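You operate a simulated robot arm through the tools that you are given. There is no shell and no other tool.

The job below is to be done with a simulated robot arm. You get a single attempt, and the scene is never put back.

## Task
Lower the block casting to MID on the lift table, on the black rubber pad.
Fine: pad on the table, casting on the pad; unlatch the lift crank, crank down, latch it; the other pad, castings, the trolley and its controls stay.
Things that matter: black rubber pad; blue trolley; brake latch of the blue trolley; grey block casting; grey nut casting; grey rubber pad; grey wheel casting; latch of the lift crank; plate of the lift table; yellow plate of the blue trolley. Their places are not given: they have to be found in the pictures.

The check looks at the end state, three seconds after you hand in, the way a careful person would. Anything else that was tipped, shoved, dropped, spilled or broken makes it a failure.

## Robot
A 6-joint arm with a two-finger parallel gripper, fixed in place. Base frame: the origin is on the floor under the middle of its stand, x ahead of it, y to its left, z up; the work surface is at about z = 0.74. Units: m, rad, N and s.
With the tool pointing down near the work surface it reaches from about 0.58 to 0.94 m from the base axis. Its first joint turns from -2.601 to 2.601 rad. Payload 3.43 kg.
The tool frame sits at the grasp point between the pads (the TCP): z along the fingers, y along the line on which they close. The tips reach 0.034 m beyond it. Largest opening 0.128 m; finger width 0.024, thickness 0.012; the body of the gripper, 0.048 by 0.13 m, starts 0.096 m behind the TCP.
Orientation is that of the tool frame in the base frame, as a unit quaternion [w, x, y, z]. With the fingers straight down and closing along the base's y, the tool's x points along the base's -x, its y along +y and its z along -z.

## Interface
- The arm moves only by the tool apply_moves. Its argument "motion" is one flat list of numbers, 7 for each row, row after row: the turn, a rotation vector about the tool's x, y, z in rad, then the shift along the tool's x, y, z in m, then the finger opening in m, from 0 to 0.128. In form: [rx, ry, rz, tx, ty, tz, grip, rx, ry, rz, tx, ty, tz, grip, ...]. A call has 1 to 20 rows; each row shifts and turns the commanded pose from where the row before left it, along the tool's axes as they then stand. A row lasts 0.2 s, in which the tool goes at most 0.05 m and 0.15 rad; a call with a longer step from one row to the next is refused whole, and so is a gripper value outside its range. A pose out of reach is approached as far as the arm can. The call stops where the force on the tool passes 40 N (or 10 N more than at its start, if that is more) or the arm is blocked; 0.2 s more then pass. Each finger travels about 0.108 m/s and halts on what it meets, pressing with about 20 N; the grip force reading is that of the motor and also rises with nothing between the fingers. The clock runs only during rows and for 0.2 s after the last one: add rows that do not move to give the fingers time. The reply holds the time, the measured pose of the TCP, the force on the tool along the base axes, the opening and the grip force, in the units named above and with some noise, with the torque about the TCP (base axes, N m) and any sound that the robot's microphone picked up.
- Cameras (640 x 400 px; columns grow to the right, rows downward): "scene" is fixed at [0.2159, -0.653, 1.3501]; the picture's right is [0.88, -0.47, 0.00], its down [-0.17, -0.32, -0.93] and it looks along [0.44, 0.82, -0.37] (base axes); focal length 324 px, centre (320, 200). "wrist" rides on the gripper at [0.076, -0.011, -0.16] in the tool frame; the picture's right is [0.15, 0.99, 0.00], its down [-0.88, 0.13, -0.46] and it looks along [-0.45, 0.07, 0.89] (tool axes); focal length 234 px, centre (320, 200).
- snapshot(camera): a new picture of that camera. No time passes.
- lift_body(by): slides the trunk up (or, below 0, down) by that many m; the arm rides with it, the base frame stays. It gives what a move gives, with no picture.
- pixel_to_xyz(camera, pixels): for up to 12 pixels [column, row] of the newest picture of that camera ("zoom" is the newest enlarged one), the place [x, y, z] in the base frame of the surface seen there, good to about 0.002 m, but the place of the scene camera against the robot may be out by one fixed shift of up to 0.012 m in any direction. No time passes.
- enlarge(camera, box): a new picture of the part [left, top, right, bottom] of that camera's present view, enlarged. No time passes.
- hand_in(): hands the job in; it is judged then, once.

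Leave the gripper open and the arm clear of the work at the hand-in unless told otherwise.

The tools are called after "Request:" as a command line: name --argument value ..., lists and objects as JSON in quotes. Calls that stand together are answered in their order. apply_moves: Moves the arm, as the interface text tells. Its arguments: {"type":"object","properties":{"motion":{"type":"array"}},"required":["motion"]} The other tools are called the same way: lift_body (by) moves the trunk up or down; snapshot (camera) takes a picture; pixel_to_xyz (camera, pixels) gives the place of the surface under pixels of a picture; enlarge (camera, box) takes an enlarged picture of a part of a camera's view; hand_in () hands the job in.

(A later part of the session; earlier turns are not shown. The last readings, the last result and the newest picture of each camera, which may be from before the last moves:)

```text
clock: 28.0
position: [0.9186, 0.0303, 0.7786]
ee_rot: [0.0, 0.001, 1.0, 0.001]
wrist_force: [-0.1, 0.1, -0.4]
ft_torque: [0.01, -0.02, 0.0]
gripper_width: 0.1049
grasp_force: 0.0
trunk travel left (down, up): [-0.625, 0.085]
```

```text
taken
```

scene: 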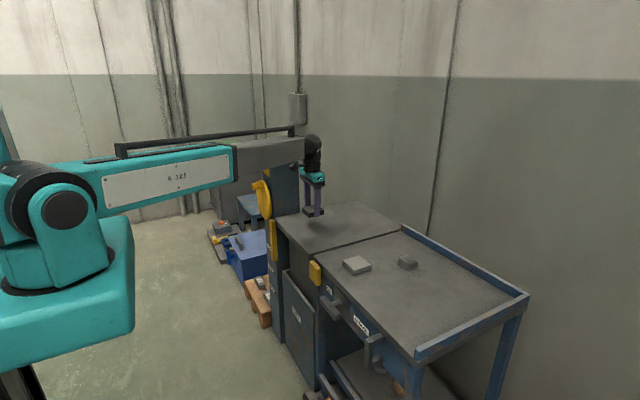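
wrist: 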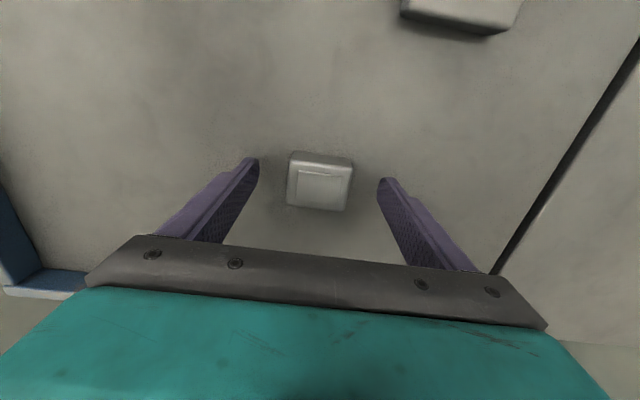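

z is 0.7786, clear. I go 6 mm lower and close on the block.

Request:
apply_moves --motion '[0, 0, 0, 0, 0, 0.003, 0.105, 0, 0, 0, 0, 0, 0.0025, 0.105, 0, 0, 0, 0, 0, 0, 0.08, 0, 0, 0, 0, 0, 0, 0.06, 0, 0, 0, 0, 0, 0, 0.045, 0, 0, 0, 0, 0, 0, 0.03, 0, 0, 0, 0, 0, 0, 0.01, 0, 0, 0, 0, 0, 0, 0.01, 0, 0, 0, 0, 0, 0, 0.01]'

Request:
snapshot --camera "wrist"

```text
clock: 30.0
position: [0.9179, 0.0306, 0.7733]
ee_rot: [0.0, 0.001, 1.0, 0.0]
wrist_force: [-0.7, 0.2, 0.3]
ft_torque: [-0.09, 0.01, 0.02]
gripper_width: 0.0519
grasp_force: 20.0
trunk travel left (down, up): [-0.625, 0.085]
```

```text
taken
```

wrist: 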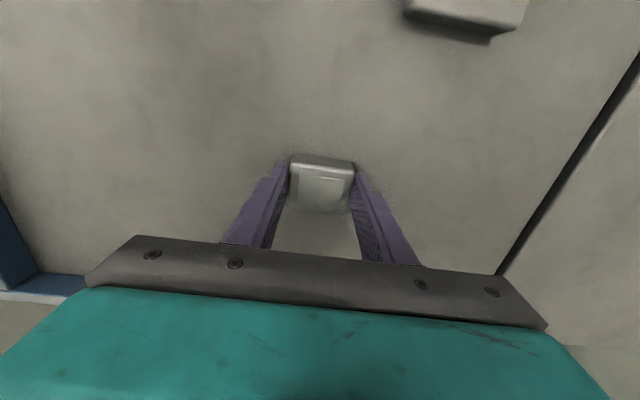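

Block gripped at 52 mm, 20 N. I lift 5 mm slowly to test the hold.

Request:
apply_moves --motion '[0, 0, 0, 0, 0, -0.001, 0.01, 0, 0, 0, 0, 0, -0.001, 0.01, 0, 0, 0, 0, 0, -0.001, 0.01, 0, 0, 0, 0, 0, -0.002, 0.01, 0, 0, 0, 0, 0, 0, 0.01]'

Request:
enlarge --camera "wrist" --box '[250, 110, 390, 220]'

```text
clock: 31.2
position: [0.9177, 0.0301, 0.7778]
ee_rot: [0.0, 0.0, 1.0, 0.0]
wrist_force: [-0.5, 0.5, -1.7]
ft_torque: [-0.04, -0.02, 0.0]
gripper_width: 0.0516
grasp_force: 19.9
trunk travel left (down, up): [-0.625, 0.085]
```

```text
3.64 times, centred on (320, 165) of wrist
```

zoom: 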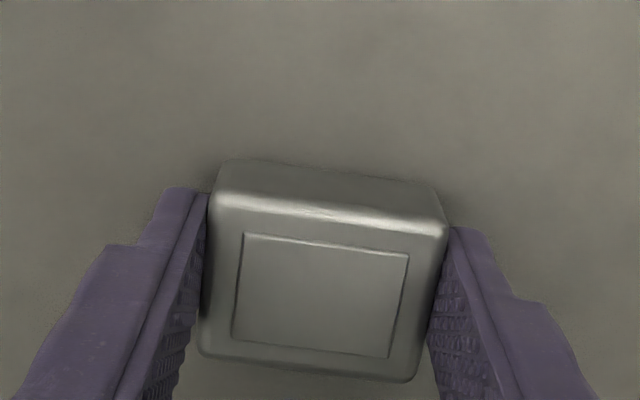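

It lifts cleanly with steady grip. I raise it to z ≈ 0.85 slowly.

Request:
apply_moves --motion '[0, 0, 0, 0, 0, -0.003, 0.01, 0, 0, 0, 0, 0, -0.005, 0.01, 0, 0, 0, 0, 0, -0.007, 0.01, 0, 0, 0, 0, 0, -0.01, 0.01, 0, 0, 0, 0, 0, -0.012, 0.01, 0, 0, 0, 0, 0, -0.012, 0.01, 0, 0, 0, 0, 0, -0.012, 0.01, 0, 0, 0, 0, 0, -0.008, 0.01, 0, 0, 0, 0, 0, -0.004, 0.01]'

Request:
snapshot --camera "wrist"

```text
clock: 33.2
position: [0.918, 0.0294, 0.852]
ee_rot: [0.0, 0.0, 1.0, 0.0]
wrist_force: [0.1, 0.7, -1.1]
ft_torque: [-0.01, 0.0, -0.03]
gripper_width: 0.0516
grasp_force: 19.8
trunk travel left (down, up): [-0.625, 0.085]
```

```text
taken
```

wrist: 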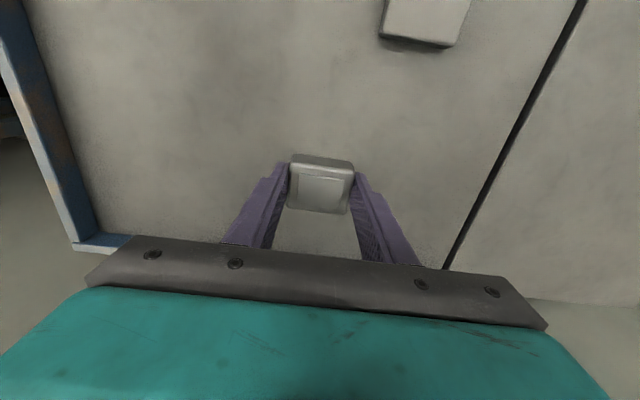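

Block held in the air. I carry it gently to above the black pad (0.758, 0.420).

Request:
apply_moves --motion '[0, 0, 0, 0.0032, 0.0078, 0, 0.01, 0, 0, 0, 0.0064, 0.0156, 0, 0.01, 0, 0, 0, 0.0088, 0.02145, 0, 0.01, 0, 0, 0, 0.01056, 0.02574, 0, 0.01, 0, 0, 0, 0.01056, 0.02574, 0, 0.01, 0, 0, 0, 0.01056, 0.02574, 0, 0.01, 0, 0, 0, 0.01056, 0.02574, 0, 0.01, 0, 0, 0, 0.01056, 0.02574, 0, 0.01, 0, 0, 0, 0.01056, 0.02574, 0, 0.01, 0, 0, 0, 0.01056, 0.02574, 0, 0.01, 0, 0, 0, 0.01056, 0.02574, 0, 0.01, 0, 0, 0, 0.01056, 0.02574, 0, 0.01, 0, 0, 0, 0.01056, 0.02574, 0, 0.01, 0, 0, 0, 0.01056, 0.02574, 0, 0.01, 0, 0, 0, 0.01056, 0.02574, 0, 0.01, 0, 0, 0, 0.008, 0.0195, 0, 0.01, 0, 0, 0, 0.00448, 0.01092, 0, 0.01, 0, 0, 0, 0.0024, 0.00585, 0, 0.01, 0, 0, 0, 0, 0, 0, 0.01]'

Request:
snapshot --camera "wrist"

Request:
enlarge --camera "wrist" --box '[240, 90, 400, 210]'

```text
clock: 37.2
position: [0.7578, 0.4209, 0.8516]
ee_rot: [0.0, 0.0, 1.0, 0.0]
wrist_force: [-0.5, 0.2, -1.8]
ft_torque: [0.03, -0.01, -0.01]
gripper_width: 0.0515
grasp_force: 20.1
trunk travel left (down, up): [-0.625, 0.085]
```

```text
taken
```

wrist: 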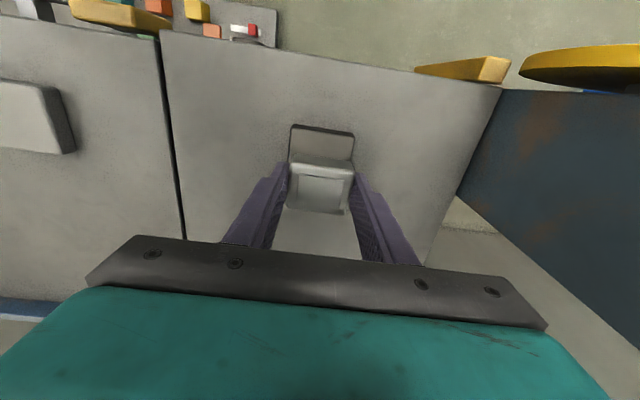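

```text
3.33 times, centred on (320, 150) of wrist
```

zoom: 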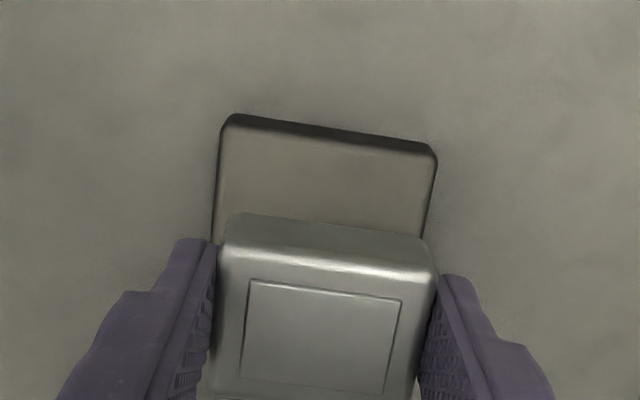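

The block is over the pad. I lower to about 0.801 and then creep to contact (expected at TCP z ≈ 0.798).

Request:
pixel_to_xyz --camera "zoom" --pixels '[[320, 330], [250, 280], [395, 300], [320, 175]]'

Request:
apply_moves --motion '[0, 0, 0, 0, 0, 0.008, 0.01, 0, 0, 0, 0, 0, 0.014, 0.01, 0, 0, 0, 0, 0, 0.014, 0.01, 0, 0, 0, 0, 0, 0.008, 0.01, 0, 0, 0, 0, 0, 0.004, 0.01, 0, 0, 0, 0, 0, 0.002, 0.01, 0, 0, 0, 0, 0, 0, 0.01]'

```text
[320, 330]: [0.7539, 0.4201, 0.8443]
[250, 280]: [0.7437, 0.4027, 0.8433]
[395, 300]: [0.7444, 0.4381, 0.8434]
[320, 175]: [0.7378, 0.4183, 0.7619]
```

```text
clock: 38.8
position: [0.7563, 0.4202, 0.8018]
ee_rot: [0.001, 0.0, 1.0, 0.0]
wrist_force: [-0.8, 0.9, -2.7]
ft_torque: [-0.02, -0.02, 0.02]
gripper_width: 0.0517
grasp_force: 19.8
trunk travel left (down, up): [-0.625, 0.085]
```

Still hanging (-2.7 N). I creep down 1 mm at a time.

Request:
apply_moves --motion '[0, 0, 0, 0, 0, 0.001, 0.01, 0, 0, 0, 0, 0, 0, 0.01]'

Request:
apply_moves --motion '[0, 0, 0, 0, 0, 0.001, 0.01, 0, 0, 0, 0, 0, 0, 0.01]'

```text
clock: 39.4
position: [0.7582, 0.4209, 0.8004]
ee_rot: [0.0, 0.0, 1.0, 0.0]
wrist_force: [0.6, 0.3, -1.2]
ft_torque: [-0.02, -0.02, 0.02]
gripper_width: 0.0518
grasp_force: 19.9
trunk travel left (down, up): [-0.625, 0.085]
```

```text
clock: 40.0
position: [0.7565, 0.4199, 0.7996]
ee_rot: [-0.001, 0.0, 1.0, 0.0]
wrist_force: [-1.0, -0.1, 1.5]
ft_torque: [-0.05, 0.01, 0.0]
gripper_width: 0.0515
grasp_force: 20.1
trunk travel left (down, up): [-0.625, 0.085]
```

The force went from about -2 to +1.5 N: the block touches the pad. I press 0.5 mm more to confirm, then open gently.

Request:
apply_moves --motion '[0, 0, 0, 0, 0, 0.0005, 0.01, 0, 0, 0, 0, 0, 0, 0.01]'

Request:
apply_moves --motion '[0, 0, 0, 0, 0, 0, 0.055, 0, 0, 0, 0, 0, 0, 0.065, 0, 0, 0, 0, 0, 0, 0.08, 0, 0, 0, 0, 0, 0, 0.1, 0, 0, 0, 0, 0, 0, 0.1, 0, 0, 0, 0, 0, -0.02, 0.1, 0, 0, 0, 0, 0, -0.04, 0.1, 0, 0, 0, 0, 0, -0.04, 0.1, 0, 0, 0, 0, 0, -0.02, 0.1, 0, 0, 0, 0, 0, 0, 0.1]'

Request:
snapshot --camera "wrist"

Request:
enlarge --camera "wrist" --box '[240, 90, 400, 210]'

```text
clock: 40.6
position: [0.7567, 0.4198, 0.7989]
ee_rot: [0.001, -0.001, 1.0, 0.001]
wrist_force: [1.9, 2.6, 6.3]
ft_torque: [0.01, -0.04, 0.0]
gripper_width: 0.0518
grasp_force: 20.3
trunk travel left (down, up): [-0.625, 0.085]
```

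```text
clock: 42.8
position: [0.7583, 0.4198, 0.9193]
ee_rot: [0.001, 0.0, 1.0, 0.0]
wrist_force: [0.1, 0.2, 0.0]
ft_torque: [0.04, -0.01, 0.01]
gripper_width: 0.0998
grasp_force: 0.2
trunk travel left (down, up): [-0.625, 0.085]
```

```text
taken
```

wrist: 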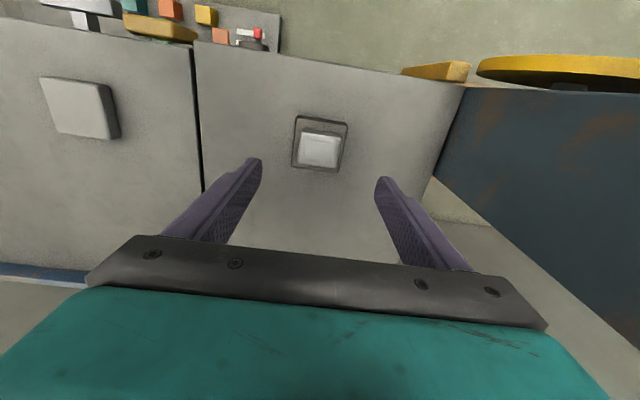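

```text
3.33 times, centred on (320, 150) of wrist
```

zoom: 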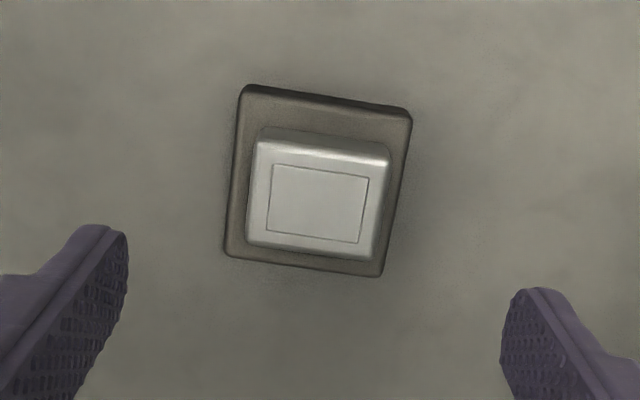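

The block sits centred on the black pad. Now the crank: I raise and pull back to about (0.50, 0.50, 1.02), then tilt the tool to look at the column's front.

Request:
apply_moves --motion '[0, 0, 0, 0, 0, -0.03, 0.1, 0, 0, 0, 0.02, 0, -0.03, 0.1, 0, 0, 0, 0.034, 0.01, -0.02, 0.1, 0, 0, 0, 0.034, 0.01, -0.01, 0.1, 0, 0, 0, 0.034, 0.01, 0, 0.1, 0, 0, 0, 0.034, 0.01, 0, 0.1, 0, 0, 0, 0.034, 0.01, 0, 0.1, 0, 0, 0, 0.034, 0.01, 0, 0.1, 0, 0, 0, 0.034, 0.02, 0, 0.1, 0, 0, 0, 0, 0, 0, 0.1]'

Request:
snapshot --camera "scene"

Request:
snapshot --camera "wrist"

```text
clock: 45.0
position: [0.4975, 0.4984, 1.0078]
ee_rot: [0.001, 0.0, 1.0, 0.0]
wrist_force: [0.1, 0.6, -0.6]
ft_torque: [-0.02, 0.01, 0.03]
gripper_width: 0.0999
grasp_force: 0.0
trunk travel left (down, up): [-0.625, 0.085]
```

```text
taken
```

scene: 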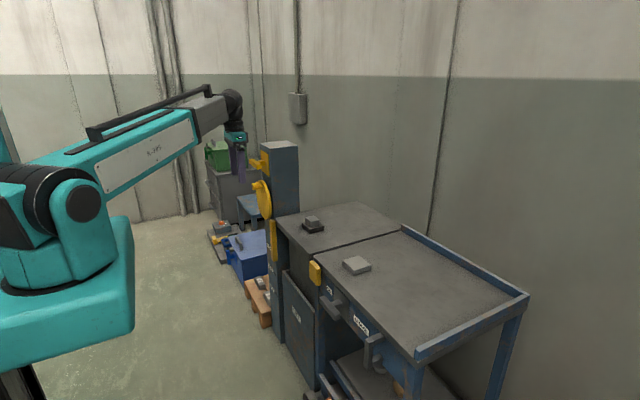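

```text
taken
```

wrist: 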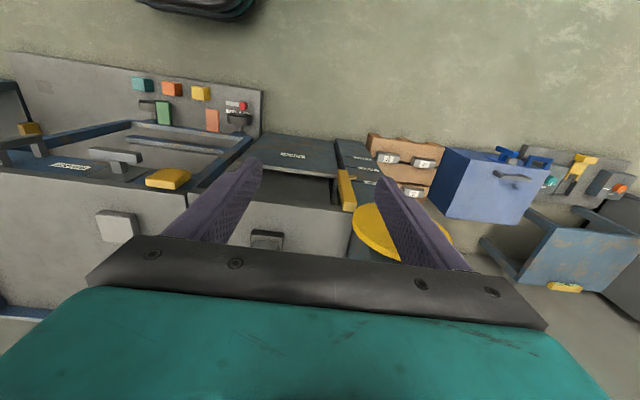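

The tool is clear of the column. I tilt the tool by about 0.6 rad toward +x (negative turn about tool y) to look at the crank and latch.

Request:
apply_moves --motion '[0, -0.12, 0, 0, 0.01, 0, 0.1, 0, -0.12, 0, 0, 0.02, 0, 0.1, 0, -0.12, 0, 0, 0.02, 0, 0.1, 0, -0.12, 0, 0, 0.02, 0, 0.1, 0, -0.12, 0, 0, 0.02, 0, 0.1, 0, 0, 0, 0, 0, 0, 0.1]'

Request:
snapshot --camera "wrist"

Request:
snapshot --camera "scene"

```text
clock: 46.4
position: [0.4989, 0.5893, 1.0095]
ee_rot: [0.296, 0.0, 0.955, 0.0]
wrist_force: [0.6, -0.3, 0.1]
ft_torque: [0.01, 0.06, -0.01]
gripper_width: 0.1002
grasp_force: 0.1
trunk travel left (down, up): [-0.625, 0.085]
```

```text
taken
```

wrist: 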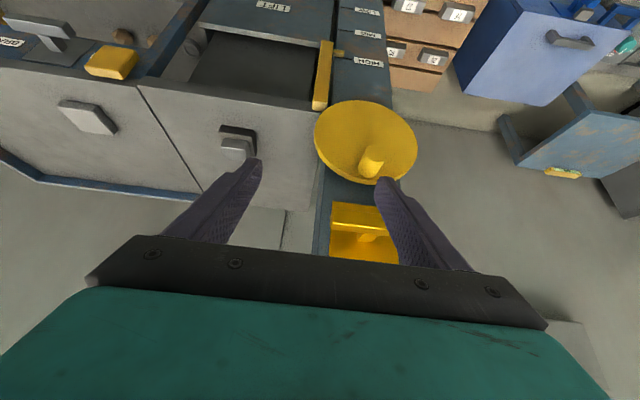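

```text
taken
```

scene: 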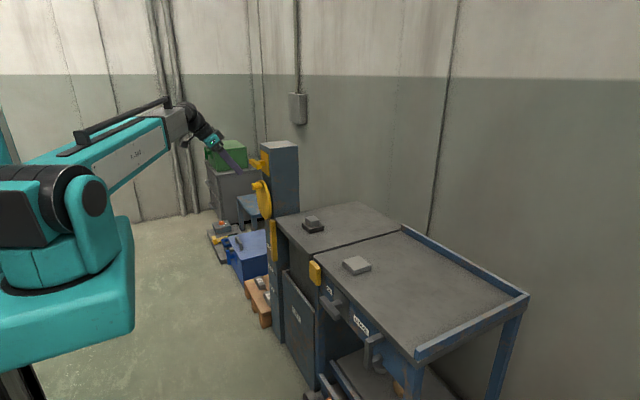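

I now see disc, knob, pointer, labels and the latch (picture upside-down). I enlarge and measure.

Request:
enlarge --camera "wrist" --box '[280, 80, 460, 270]'

Request:
enlarge --camera "wrist" --box '[290, 0, 400, 110]'

Request:
pixel_to_xyz --camera "wrist" --pixels '[[350, 112], [340, 140], [395, 130], [372, 160], [375, 150], [365, 175], [345, 215], [380, 215], [360, 235], [340, 250], [325, 100], [320, 55]]'

```text
2.11 times, centred on (370, 175) of wrist
```

zoom: 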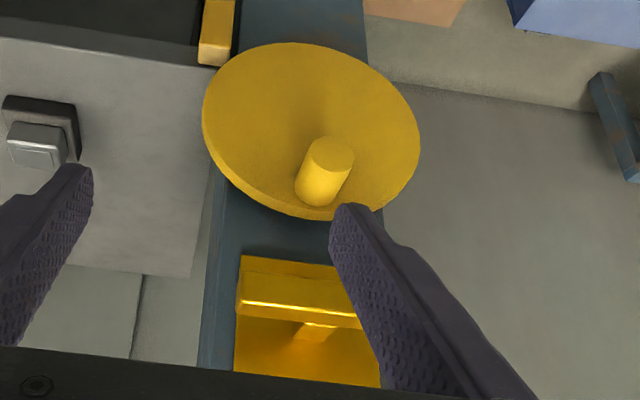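

```text
3.64 times, centred on (345, 55) of wrist
```

zoom: 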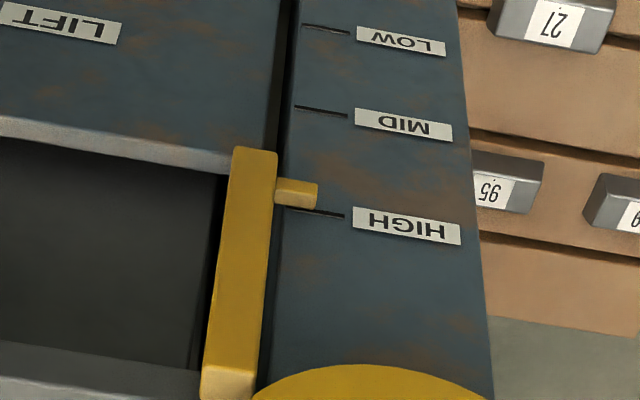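

```text
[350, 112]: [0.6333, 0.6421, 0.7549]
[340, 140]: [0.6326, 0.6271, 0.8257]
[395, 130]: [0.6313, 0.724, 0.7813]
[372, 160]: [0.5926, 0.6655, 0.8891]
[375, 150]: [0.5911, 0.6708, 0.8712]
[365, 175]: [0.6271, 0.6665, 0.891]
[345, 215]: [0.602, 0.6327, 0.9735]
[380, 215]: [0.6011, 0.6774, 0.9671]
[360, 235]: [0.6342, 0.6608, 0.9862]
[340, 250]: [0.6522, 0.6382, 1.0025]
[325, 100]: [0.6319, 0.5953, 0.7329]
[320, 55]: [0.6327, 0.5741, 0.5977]
```

Knob sits at about 12 o'clock on the disc, latch bar is horizontal. I open fully, move 5 cm to +y and tilt more so that the whole latch shows between the fingers.

Request:
apply_moves --motion '[0, -0.1, 0, 0, 0.02, 0, 0.128, 0, -0.1, 0, 0, 0.02, 0, 0.128, 0, -0.1, 0, 0, 0.02, 0, 0.128, 0, -0.05, 0, 0, 0, 0, 0.128, 0, 0, 0, 0, 0, 0, 0.128]'

Request:
snapshot --camera "wrist"

Request:
enlarge --camera "wrist" --box '[230, 60, 410, 250]'

```text
clock: 47.6
position: [0.499, 0.65, 1.0085]
ee_rot: [0.458, -0.001, 0.889, 0.001]
wrist_force: [-0.3, 0.6, 0.0]
ft_torque: [0.02, 0.0, 0.02]
gripper_width: 0.1282
grasp_force: 0.0
trunk travel left (down, up): [-0.625, 0.085]
```

```text
taken
```

wrist: 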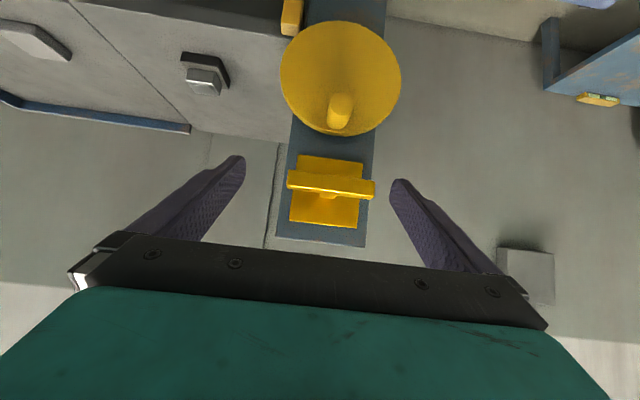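

```text
2.11 times, centred on (320, 155) of wrist
```

zoom: 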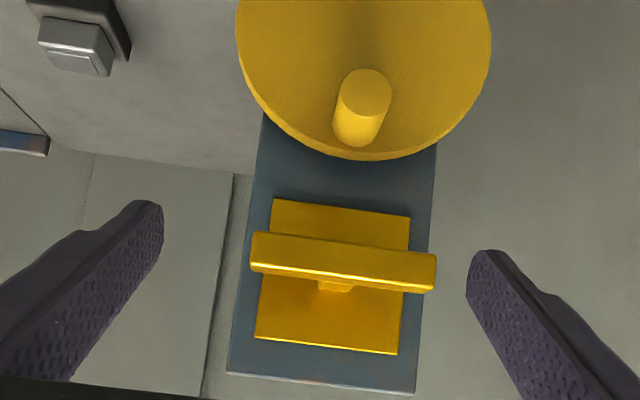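

Very clear: a plate with a horizontal bar handle on a central stem, and the disc with its knob near 12 o'clock. I measure these in the enlarged picture.

Request:
pixel_to_xyz --camera "zoom" --pixels '[[368, 92], [355, 130], [258, 250], [430, 268], [345, 258], [340, 287], [275, 205], [408, 220], [258, 338], [395, 352], [255, 240], [340, 240]]'

Request:
pixel_to_xyz --camera "wrist" --pixels '[[341, 23], [284, 80], [398, 85], [300, 115], [370, 128], [340, 132], [340, 75], [330, 98], [352, 100], [300, 35], [385, 45], [290, 20]]'

```text
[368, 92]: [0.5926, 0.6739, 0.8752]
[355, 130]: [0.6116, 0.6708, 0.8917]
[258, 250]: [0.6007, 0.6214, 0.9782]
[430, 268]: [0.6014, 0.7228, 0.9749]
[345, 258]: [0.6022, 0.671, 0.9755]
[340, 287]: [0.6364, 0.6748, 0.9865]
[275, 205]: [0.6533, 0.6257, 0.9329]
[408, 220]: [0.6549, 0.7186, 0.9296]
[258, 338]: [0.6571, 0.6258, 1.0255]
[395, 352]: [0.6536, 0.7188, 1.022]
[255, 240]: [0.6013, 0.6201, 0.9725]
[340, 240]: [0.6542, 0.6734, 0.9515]
```

```text
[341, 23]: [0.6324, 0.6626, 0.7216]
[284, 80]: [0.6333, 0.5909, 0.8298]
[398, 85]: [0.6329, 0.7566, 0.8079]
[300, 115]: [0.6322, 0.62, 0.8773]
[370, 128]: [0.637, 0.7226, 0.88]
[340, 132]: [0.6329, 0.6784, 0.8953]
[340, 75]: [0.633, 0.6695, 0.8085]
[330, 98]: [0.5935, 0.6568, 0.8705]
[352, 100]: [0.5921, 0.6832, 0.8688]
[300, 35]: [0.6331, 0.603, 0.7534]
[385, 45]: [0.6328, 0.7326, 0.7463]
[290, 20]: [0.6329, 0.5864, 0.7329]
```

Latch: bar centre (x 0.601, y 0.672, z 0.977), about 10 cm long along y, on a stem in its middle. Disc centre (y 0.672, z 0.808), radius 0.088; knob at (y 0.672, z 0.872), end x 0.5925. I turn the tool level (pointing +x) at a safe distance.

Request:
apply_moves --motion '[0, -0.124, 0, 0, 0, 0, 0.128, 0, -0.124, 0, 0, 0, 0, 0.128, 0, -0.124, 0, 0, 0, 0, 0.128, 0, -0.124, 0, 0, 0, 0, 0.128, 0, -0.124, 0, 0, 0, 0, 0.128, 0, 0, 0, 0, 0, 0, 0.128]'

Request:
snapshot --camera "wrist"

Request:
snapshot --camera "scene"

```text
clock: 49.0
position: [0.4989, 0.6503, 1.0088]
ee_rot: [0.708, 0.0, 0.707, 0.001]
wrist_force: [-0.1, 0.3, -0.6]
ft_torque: [0.01, -0.02, 0.0]
gripper_width: 0.128
grasp_force: 0.0
trunk travel left (down, up): [-0.625, 0.085]
```

```text
taken
```

wrist: 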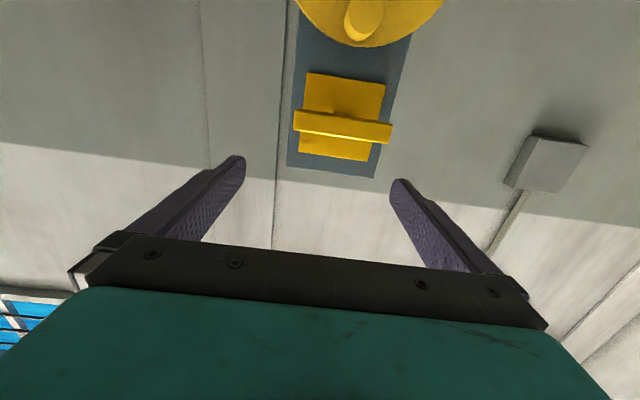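

```text
taken
```

scene: 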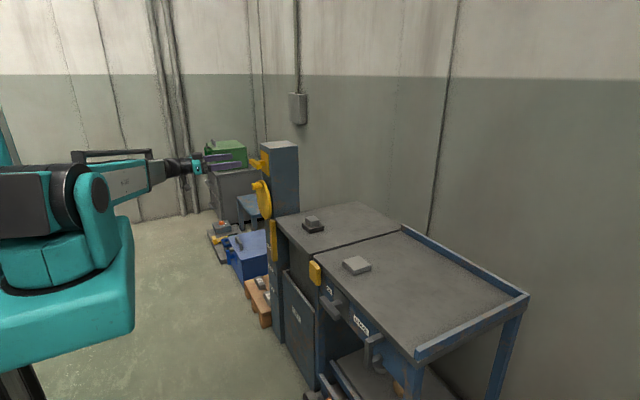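

Tool is level. I measure the bar's ends again from this view before sliding in.

Request:
enlarge --camera "wrist" --box '[260, 0, 430, 190]'

Request:
pixel_to_xyz --camera "wrist" --pixels '[[296, 119], [390, 133], [343, 120], [343, 130], [298, 111], [389, 126], [309, 76], [383, 86], [302, 152], [370, 160], [340, 137], [362, 20]]'

```text
2.11 times, centred on (345, 95) of wrist
```

zoom: 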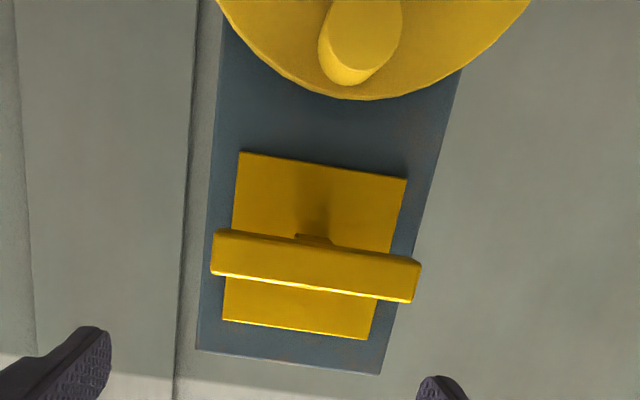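

```text
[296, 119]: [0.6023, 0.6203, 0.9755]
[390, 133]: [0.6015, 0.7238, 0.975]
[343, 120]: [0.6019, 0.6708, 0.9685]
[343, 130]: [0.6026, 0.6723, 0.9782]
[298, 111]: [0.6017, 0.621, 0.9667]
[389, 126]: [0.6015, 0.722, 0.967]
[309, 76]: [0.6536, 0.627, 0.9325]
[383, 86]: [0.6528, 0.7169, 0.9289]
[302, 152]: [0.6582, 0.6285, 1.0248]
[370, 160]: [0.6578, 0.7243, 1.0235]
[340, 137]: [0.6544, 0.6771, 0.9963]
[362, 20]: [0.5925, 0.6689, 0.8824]
```

Bar: y 0.620–0.724, z 0.966–0.985, front x 0.602. I line up at (y 0.672, z 0.977) and advance to tips just short of the bar.

Request:
apply_moves --motion '[0, 0, 0, 0.016, 0.011, 0, 0.128, 0, 0, 0, 0.0158, 0.0107, 0, 0.128, 0, 0, 0, 0, 0, 0.025, 0.128, 0, 0, 0, 0, 0, 0.02, 0.128, 0, 0, 0, 0, 0, 0, 0.128]'

Request:
snapshot --camera "wrist"

```text
clock: 50.2
position: [0.544, 0.6705, 0.978]
ee_rot: [0.707, -0.002, 0.707, 0.001]
wrist_force: [-0.3, 0.4, 0.3]
ft_torque: [0.01, -0.01, 0.01]
gripper_width: 0.128
grasp_force: 0.1
trunk travel left (down, up): [-0.625, 0.085]
```

```text
taken
```

wrist: 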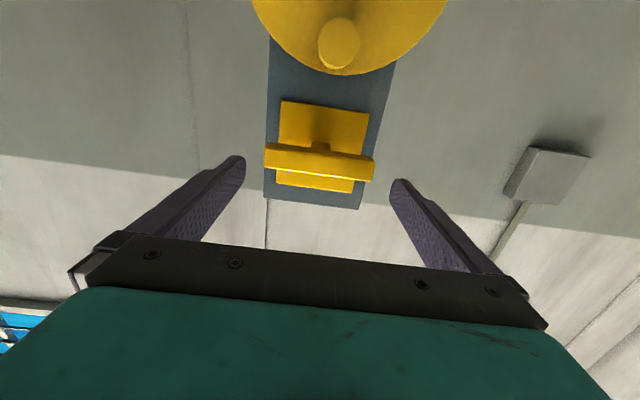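

The bar sits centred between the tips. I slide in 46 mm so the tips pass the bar's ends.

Request:
apply_moves --motion '[0, 0, 0, 0, 0.001, 0.016, 0.128, 0, 0, 0, 0, 0, 0.015, 0.128, 0, 0, 0, 0, 0, 0.015, 0.128, 0, 0, 0, 0, 0, 0, 0.128]'

Request:
snapshot --camera "wrist"

```text
clock: 51.2
position: [0.5924, 0.6717, 0.9772]
ee_rot: [0.707, 0.0, 0.707, 0.0]
wrist_force: [0.0, 0.0, -0.2]
ft_torque: [-0.05, -0.01, 0.03]
gripper_width: 0.1281
grasp_force: 0.1
trunk travel left (down, up): [-0.625, 0.085]
```

```text
taken
```

wrist: 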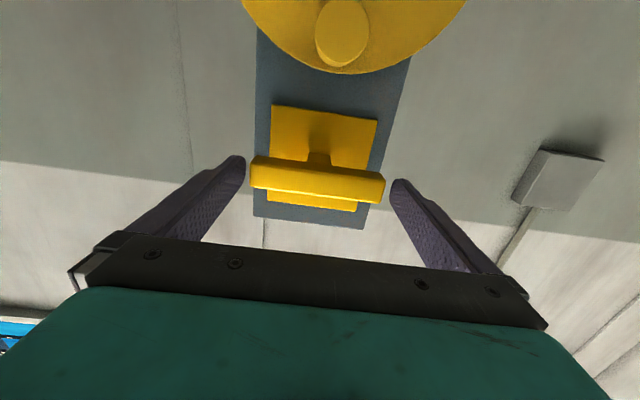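

No contact, the tips flank the bar. I close onto the bar's ends.

Request:
apply_moves --motion '[0, 0, 0, 0, 0, 0, 0.115, 0, 0, 0, 0, 0, 0, 0.105, 0, 0, 0, 0, 0, 0, 0.095, 0, 0, 0, 0, 0, 0, 0.085, 0, 0, 0, 0, 0, 0, 0.085]'

Request:
enlarge --camera "wrist" --box '[210, 80, 430, 230]'

```text
clock: 52.4
position: [0.593, 0.671, 0.9772]
ee_rot: [0.706, 0.001, 0.708, 0.0]
wrist_force: [-3.4, -16.7, -4.0]
ft_torque: [-0.04, -0.31, -0.37]
gripper_width: 0.1099
grasp_force: 45.0
trunk travel left (down, up): [-0.625, 0.085]
```

```text
2.67 times, centred on (320, 155) of wrist
```

zoom: 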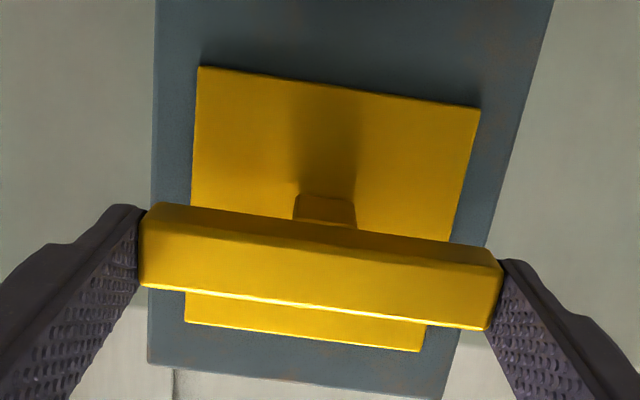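

Gripped at 110 mm but with a -16.7 N side force, so I'm about a couple of mm too far +y. I shift -1.5 mm in y and read again.

Request:
apply_moves --motion '[0, 0, 0, 0, -0.001, 0, 0.085, 0, 0, 0, 0, 0, 0, 0.085]'

```text
clock: 53.0
position: [0.5918, 0.6704, 0.9764]
ee_rot: [0.707, 0.001, 0.708, 0.001]
wrist_force: [4.7, -8.4, -0.3]
ft_torque: [-0.03, 0.81, -1.37]
gripper_width: 0.11
grasp_force: 45.0
trunk travel left (down, up): [-0.625, 0.085]
```

Side force dropped to -8.4 N. One more mm, then I try a small turn about the stem (0.1 rad, left end up) and read the torque about x.

Request:
apply_moves --motion '[0, 0, 0, 0, -0.001, 0, 0.085, 0, 0, 0, 0, 0, 0, 0.085]'

Request:
apply_moves --motion '[0, 0, 0.05, 0, 0, 0, 0.085, 0, 0, 0.05, 0, 0, 0, 0.085, 0, 0, 0, 0, 0, 0, 0.085]'

Request:
enlarge --camera "wrist" --box '[210, 80, 430, 230]'

Request:
enlarge --camera "scene" --box '[220, 130, 310, 190]'

```text
clock: 53.6
position: [0.5917, 0.6704, 0.9772]
ee_rot: [0.707, -0.001, 0.707, 0.001]
wrist_force: [11.4, -0.8, 2.4]
ft_torque: [0.01, 0.5, -1.04]
gripper_width: 0.11
grasp_force: 45.0
trunk travel left (down, up): [-0.625, 0.085]
```

```text
clock: 54.4
position: [0.5917, 0.6699, 0.9771]
ee_rot: [0.706, 0.035, 0.706, 0.037]
wrist_force: [17.1, 2.2, 9.0]
ft_torque: [0.01, -0.13, 0.58]
gripper_width: 0.1098
grasp_force: 45.3
trunk travel left (down, up): [-0.625, 0.085]
```

```text
2.67 times, centred on (320, 155) of wrist
```

zoom: 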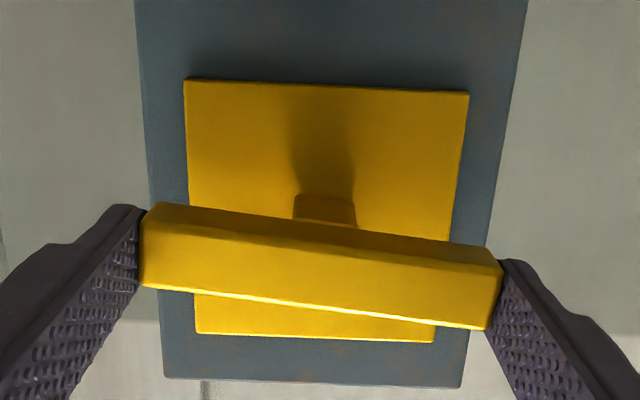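

```text
6.67 times, centred on (265, 160) of scene
```

zoom: 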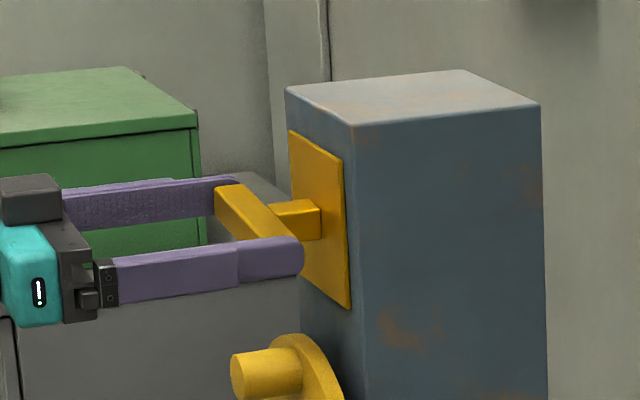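

The bar turned with the gripper freely (no torque about x). It's a rotary latch. I continue turning the same way in steps, easing the command 1.5 mm forward to relax the +x pull.

Request:
apply_moves --motion '[0, 0, 0.08, 0, 0, 0.0005, 0.085, 0, 0, 0.08, 0, 0, 0.0005, 0.085, 0, 0, 0.08, 0, 0, 0.0005, 0.085, 0, 0, 0, 0, 0, 0, 0.085]'

Request:
enlarge --camera "wrist" --box '[210, 80, 430, 230]'

```text
clock: 55.4
position: [0.592, 0.6697, 0.9767]
ee_rot: [0.697, 0.12, 0.697, 0.12]
wrist_force: [12.4, -0.1, 5.8]
ft_torque: [0.0, -1.43, 0.37]
gripper_width: 0.1096
grasp_force: 44.9
trunk travel left (down, up): [-0.625, 0.085]
```

```text
2.67 times, centred on (320, 155) of wrist
```

zoom: 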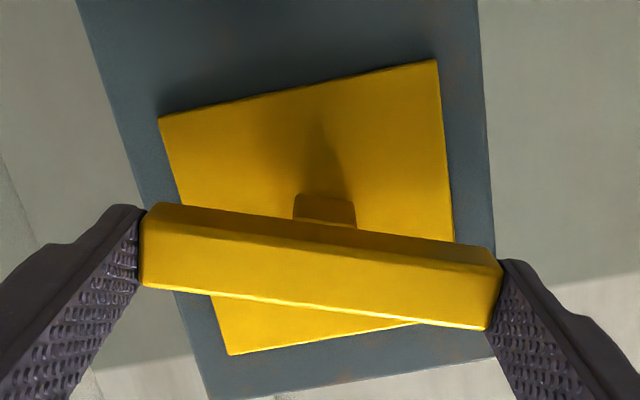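

0.34 rad turned, no resisting torque about x. I continue in chunks, watching for a stop.

Request:
apply_moves --motion '[0, 0, 0.1, 0, 0, 0.0005, 0.085, 0, 0, 0.1, 0, 0, 0, 0.085, 0, 0, 0.1, 0, 0, 0, 0.085, 0, 0, 0.1, 0, 0, 0, 0.085, 0, 0, 0, 0, 0, 0, 0.085]'

Request:
enlarge --camera "wrist" --box '[210, 80, 430, 230]'

```text
clock: 56.6
position: [0.592, 0.6691, 0.9764]
ee_rot: [0.659, 0.257, 0.66, 0.255]
wrist_force: [-3.7, -10.0, -0.9]
ft_torque: [-0.01, -1.18, 0.68]
gripper_width: 0.1099
grasp_force: 45.1
trunk travel left (down, up): [-0.625, 0.085]
```

```text
2.67 times, centred on (320, 155) of wrist
```

zoom: 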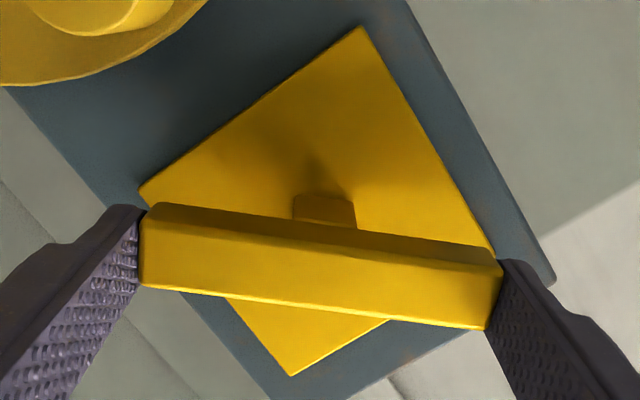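

0.74 rad turned, still free. A -10 N side force shows up, so I shift the command 1 mm to -y while turning on.

Request:
apply_moves --motion '[0, 0, 0.1, -0.0007, -0.0007, 0, 0.085, 0, 0, 0.1, 0, 0, 0, 0.085, 0, 0, 0.1, 0, 0, 0, 0.085, 0, 0, 0.1, 0, 0, 0, 0.085, 0, 0, 0, 0, 0, 0, 0.085]'

Request:
enlarge --camera "wrist" --box '[210, 80, 430, 230]'

```text
clock: 57.8
position: [0.5907, 0.6681, 0.9757]
ee_rot: [0.594, 0.382, 0.596, 0.382]
wrist_force: [-6.5, -15.3, -10.6]
ft_torque: [-0.06, -0.49, 0.95]
gripper_width: 0.1099
grasp_force: 45.2
trunk travel left (down, up): [-0.625, 0.085]
```

```text
2.67 times, centred on (320, 155) of wrist
```

zoom: 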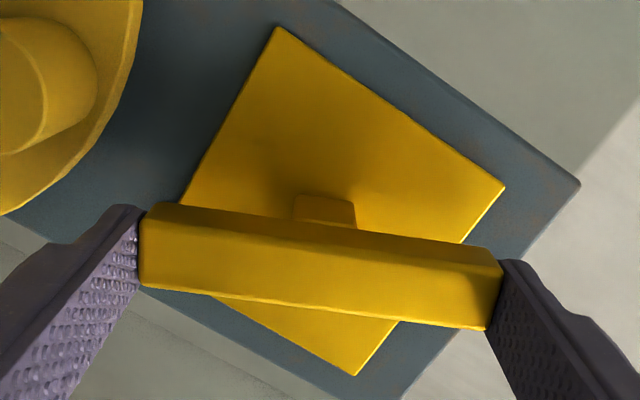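

1.14 rad; side forces growing (-15, -11 N), so I relax the command by 1.5 mm and turn the remaining 0.43 rad gently.

Request:
apply_moves --motion '[0, 0, 0, -0.00095, -0.00154, -0.0005, 0.085, 0, 0, 0.1, 0, 0, 0, 0.085, 0, 0, 0.1, 0, 0, 0, 0.085, 0, 0, 0, 0, 0, 0, 0.085]'

Request:
enlarge --camera "wrist" --box '[210, 80, 430, 230]'

```text
clock: 58.8
position: [0.5906, 0.6702, 0.976]
ee_rot: [0.585, 0.395, 0.588, 0.395]
wrist_force: [1.9, -3.9, -7.7]
ft_torque: [-0.02, -1.8, -0.09]
gripper_width: 0.1099
grasp_force: 44.9
out of reach, approached as far as the arm can: row 2, 3
trunk travel left (down, up): [-0.625, 0.085]
```

```text
2.67 times, centred on (320, 155) of wrist
```

zoom: 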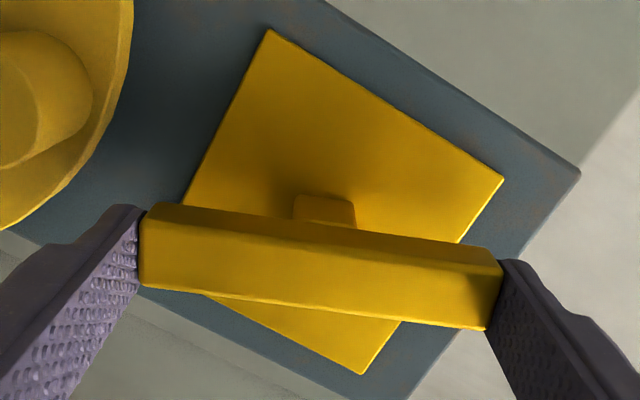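

Row 2 and 3: roll joint limit reached at about 1.19 rad (68°), and no click sound yet. I release the bar, back off 6 cm, roll the wrist back, then regrip the bar across its thin sides to finish the turn.

Request:
apply_moves --motion '[0, 0, 0, 0, 0, 0, 0.12, 0, 0, 0, 0, 0, 0, 0.128, 0, 0, 0, 0, 0, 0, 0.128, 0, 0, 0, 0, 0, -0.02, 0.128, 0, 0, 0, 0, 0, -0.03, 0.128, 0, 0, 0, 0, 0, -0.02, 0.128, 0, 0, -0.14, 0, 0, 0, 0.128, 0, 0, -0.14, 0, 0, 0, 0.128, 0, 0, -0.14, 0, 0, 0, 0.128, 0, 0, -0.14, 0, 0, 0, 0.128, 0, 0, -0.14, 0, 0, 0, 0.128, 0, 0, -0.14, 0, 0, 0, 0.128, 0, 0, -0.14, 0, 0, 0, 0.128, 0, 0, -0.14, 0, 0, 0, 0.128, 0, 0, -0.14, 0, 0, 0, 0.128, 0, 0, -0.08, 0, 0, 0, 0.128, 0, 0, 0, 0, 0, 0, 0.128]'

Request:
snapshot --camera "wrist"

Request:
enlarge --camera "scene" --box '[220, 130, 310, 190]'

```text
clock: 62.4
position: [0.5215, 0.6682, 0.9756]
ee_rot: [0.704, -0.055, 0.706, -0.055]
wrist_force: [-0.5, 0.6, 0.9]
ft_torque: [0.02, 0.02, 0.01]
gripper_width: 0.1281
grasp_force: 0.1
trunk travel left (down, up): [-0.625, 0.085]
```

```text
taken
```

wrist: 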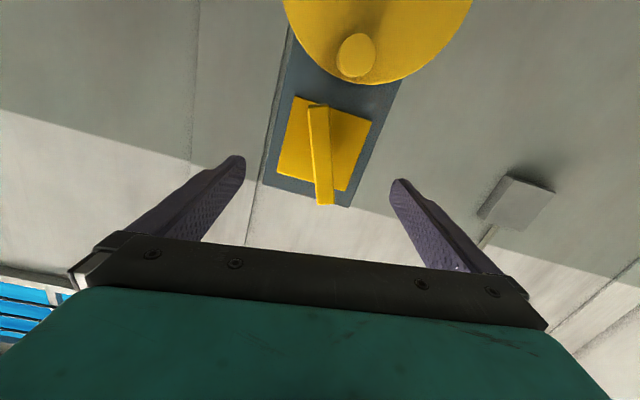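

```text
6.67 times, centred on (265, 160) of scene
```

zoom: 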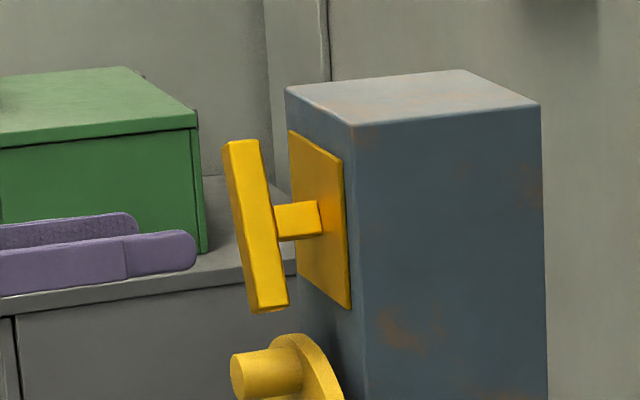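

The bar is now about 68° up from horizontal. I measure its ends; tool roll is now -0.156.

Request:
enlarge --camera "wrist" --box '[250, 70, 410, 220]'

Request:
pixel_to_xyz --camera "wrist" --pixels '[[312, 112], [325, 112], [318, 155], [320, 199], [330, 199], [315, 130], [322, 180]]'

```text
2.67 times, centred on (330, 145) of wrist
```

zoom: 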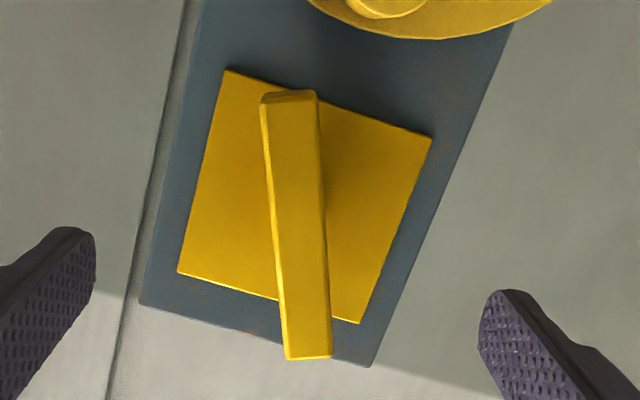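

```text
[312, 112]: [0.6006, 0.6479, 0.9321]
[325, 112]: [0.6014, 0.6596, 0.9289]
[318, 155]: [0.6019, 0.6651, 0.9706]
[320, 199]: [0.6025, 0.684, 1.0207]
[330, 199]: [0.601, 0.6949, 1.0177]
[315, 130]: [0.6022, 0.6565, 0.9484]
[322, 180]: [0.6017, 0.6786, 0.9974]
```

The bar leans 0.37 rad from vertical. I roll to -0.37, centre at (0.672, 0.976), and slide forward so the fingers straddle the bar's thin sides.

Request:
apply_moves --motion '[0, 0, -0.107, 0, 0, 0, 0.1, 0, 0, -0.107, 0, 0, 0, 0.08, 0, 0, 0, -0.0014, 0.0035, 0.01, 0.08, 0, 0, 0, 0, 0, 0.02, 0.08, 0, 0, 0, 0, 0, 0, 0.08]'

Request:
snapshot --camera "wrist"

```text
clock: 63.6
position: [0.5523, 0.6717, 0.9767]
ee_rot: [0.694, -0.129, 0.696, -0.129]
wrist_force: [0.1, -0.1, 0.8]
ft_torque: [0.0, -0.04, -0.01]
gripper_width: 0.08
grasp_force: 0.0
trunk travel left (down, up): [-0.625, 0.085]
```

```text
taken
```

wrist: 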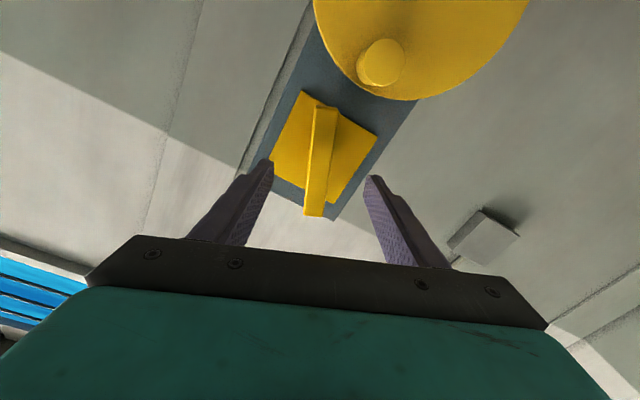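

The bar sits between the fingers and is parallel to them. I advance 34 mm and close.

Request:
apply_moves --motion '[0, 0, 0, 0, 0, 0.017, 0.08, 0, 0, 0, 0, 0, 0.017, 0.08, 0, 0, 0, 0, 0, 0, 0.08]'

Request:
apply_moves --motion '[0, 0, 0, 0, 0, 0, 0.06, 0, 0, 0, 0, 0, 0, 0.04, 0, 0, 0, 0, 0, 0, 0.025, 0, 0, 0, 0, 0, 0, 0.01, 0, 0, 0, 0, 0, 0, 0.01]'

Request:
snapshot --camera "wrist"

```text
clock: 64.4
position: [0.5845, 0.6707, 0.9753]
ee_rot: [0.694, -0.128, 0.697, -0.129]
wrist_force: [0.8, 0.5, -0.5]
ft_torque: [0.0, 0.0, 0.0]
gripper_width: 0.0798
grasp_force: 0.1
trunk travel left (down, up): [-0.625, 0.085]
```

```text
clock: 65.6
position: [0.5843, 0.6706, 0.9751]
ee_rot: [0.694, -0.128, 0.696, -0.129]
wrist_force: [-0.3, -1.6, -0.3]
ft_torque: [-0.03, -0.16, -0.1]
gripper_width: 0.022
grasp_force: 45.0
trunk travel left (down, up): [-0.625, 0.085]
```

```text
taken
```

wrist: 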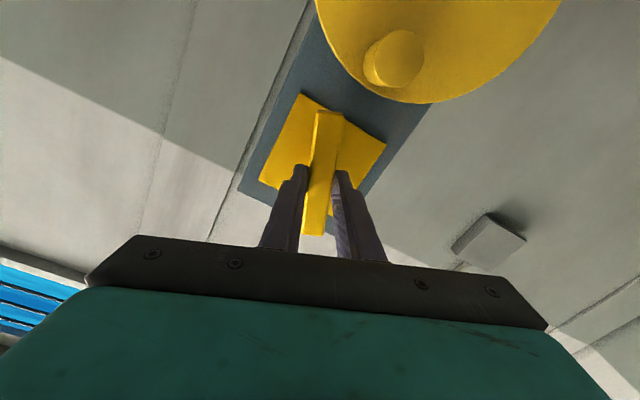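

Held across the thin sides (22 mm). I turn on by +0.37 rad to bring the bar vertical, listening for a click.

Request:
apply_moves --motion '[0, 0, 0.09, 0, 0, 0, 0.01, 0, 0, 0.09, 0, 0, 0, 0.01, 0, 0, 0, 0, 0, 0, 0.01]'

Request:
apply_moves --motion '[0, 0, 0.09, 0, 0, 0, 0.01, 0, 0, 0.09, 0, 0, 0, 0.01, 0, 0, 0, 0, 0, 0, 0.01]'

Request:
snapshot --camera "wrist"

Request:
enlarge --camera "wrist" --box '[230, 60, 450, 240]'

```text
clock: 66.4
position: [0.5867, 0.6715, 0.9759]
ee_rot: [0.703, -0.065, 0.705, -0.065]
wrist_force: [-2.0, -4.5, -0.3]
ft_torque: [-0.03, -0.37, 0.08]
gripper_width: 0.0217
grasp_force: 44.7
trunk travel left (down, up): [-0.625, 0.085]
```

```text
clock: 67.2
position: [0.5852, 0.6704, 0.9766]
ee_rot: [0.706, 0.0, 0.708, -0.003]
wrist_force: [-5.6, -6.7, -1.5]
ft_torque: [-0.01, -0.01, -0.04]
gripper_width: 0.0218
grasp_force: 45.1
trunk travel left (down, up): [-0.625, 0.085]
```

```text
taken
```

wrist: 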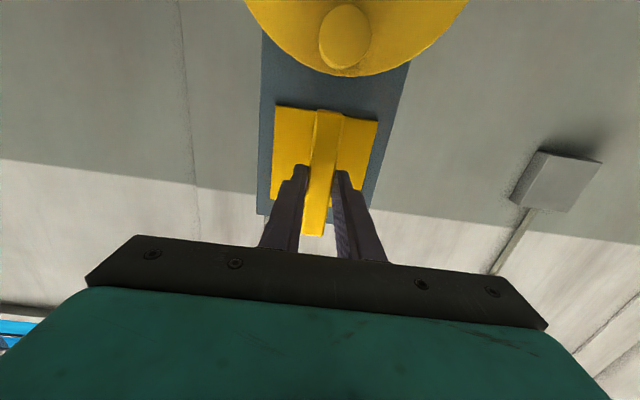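

```text
2.22 times, centred on (340, 150) of wrist
```

zoom: 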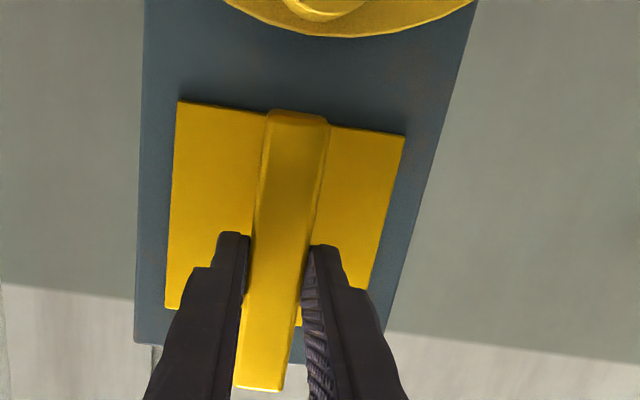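

The bar is vertical and no torque. I try 0.1 rad further to feel for an end stop.

Request:
apply_moves --motion '[0, 0, 0.05, 0, 0, 0, 0.01, 0, 0, 0.05, 0, 0, 0, 0.01, 0, 0, 0, 0, 0, 0, 0.01]'

Request:
enlarge --camera "wrist" --box '[230, 60, 450, 240]'

```text
clock: 68.0
position: [0.5842, 0.6694, 0.9766]
ee_rot: [0.706, 0.034, 0.707, 0.033]
wrist_force: [-4.7, -8.8, 1.7]
ft_torque: [-1.41, -0.2, 0.17]
gripper_width: 0.0235
grasp_force: 45.3
trunk travel left (down, up): [-0.625, 0.085]
```

```text
2.22 times, centred on (340, 150) of wrist
```

zoom: 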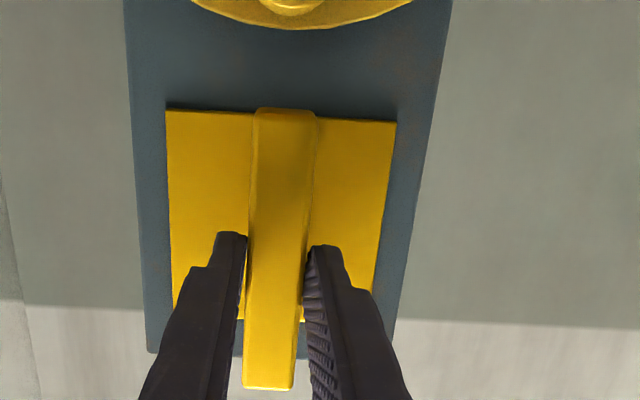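

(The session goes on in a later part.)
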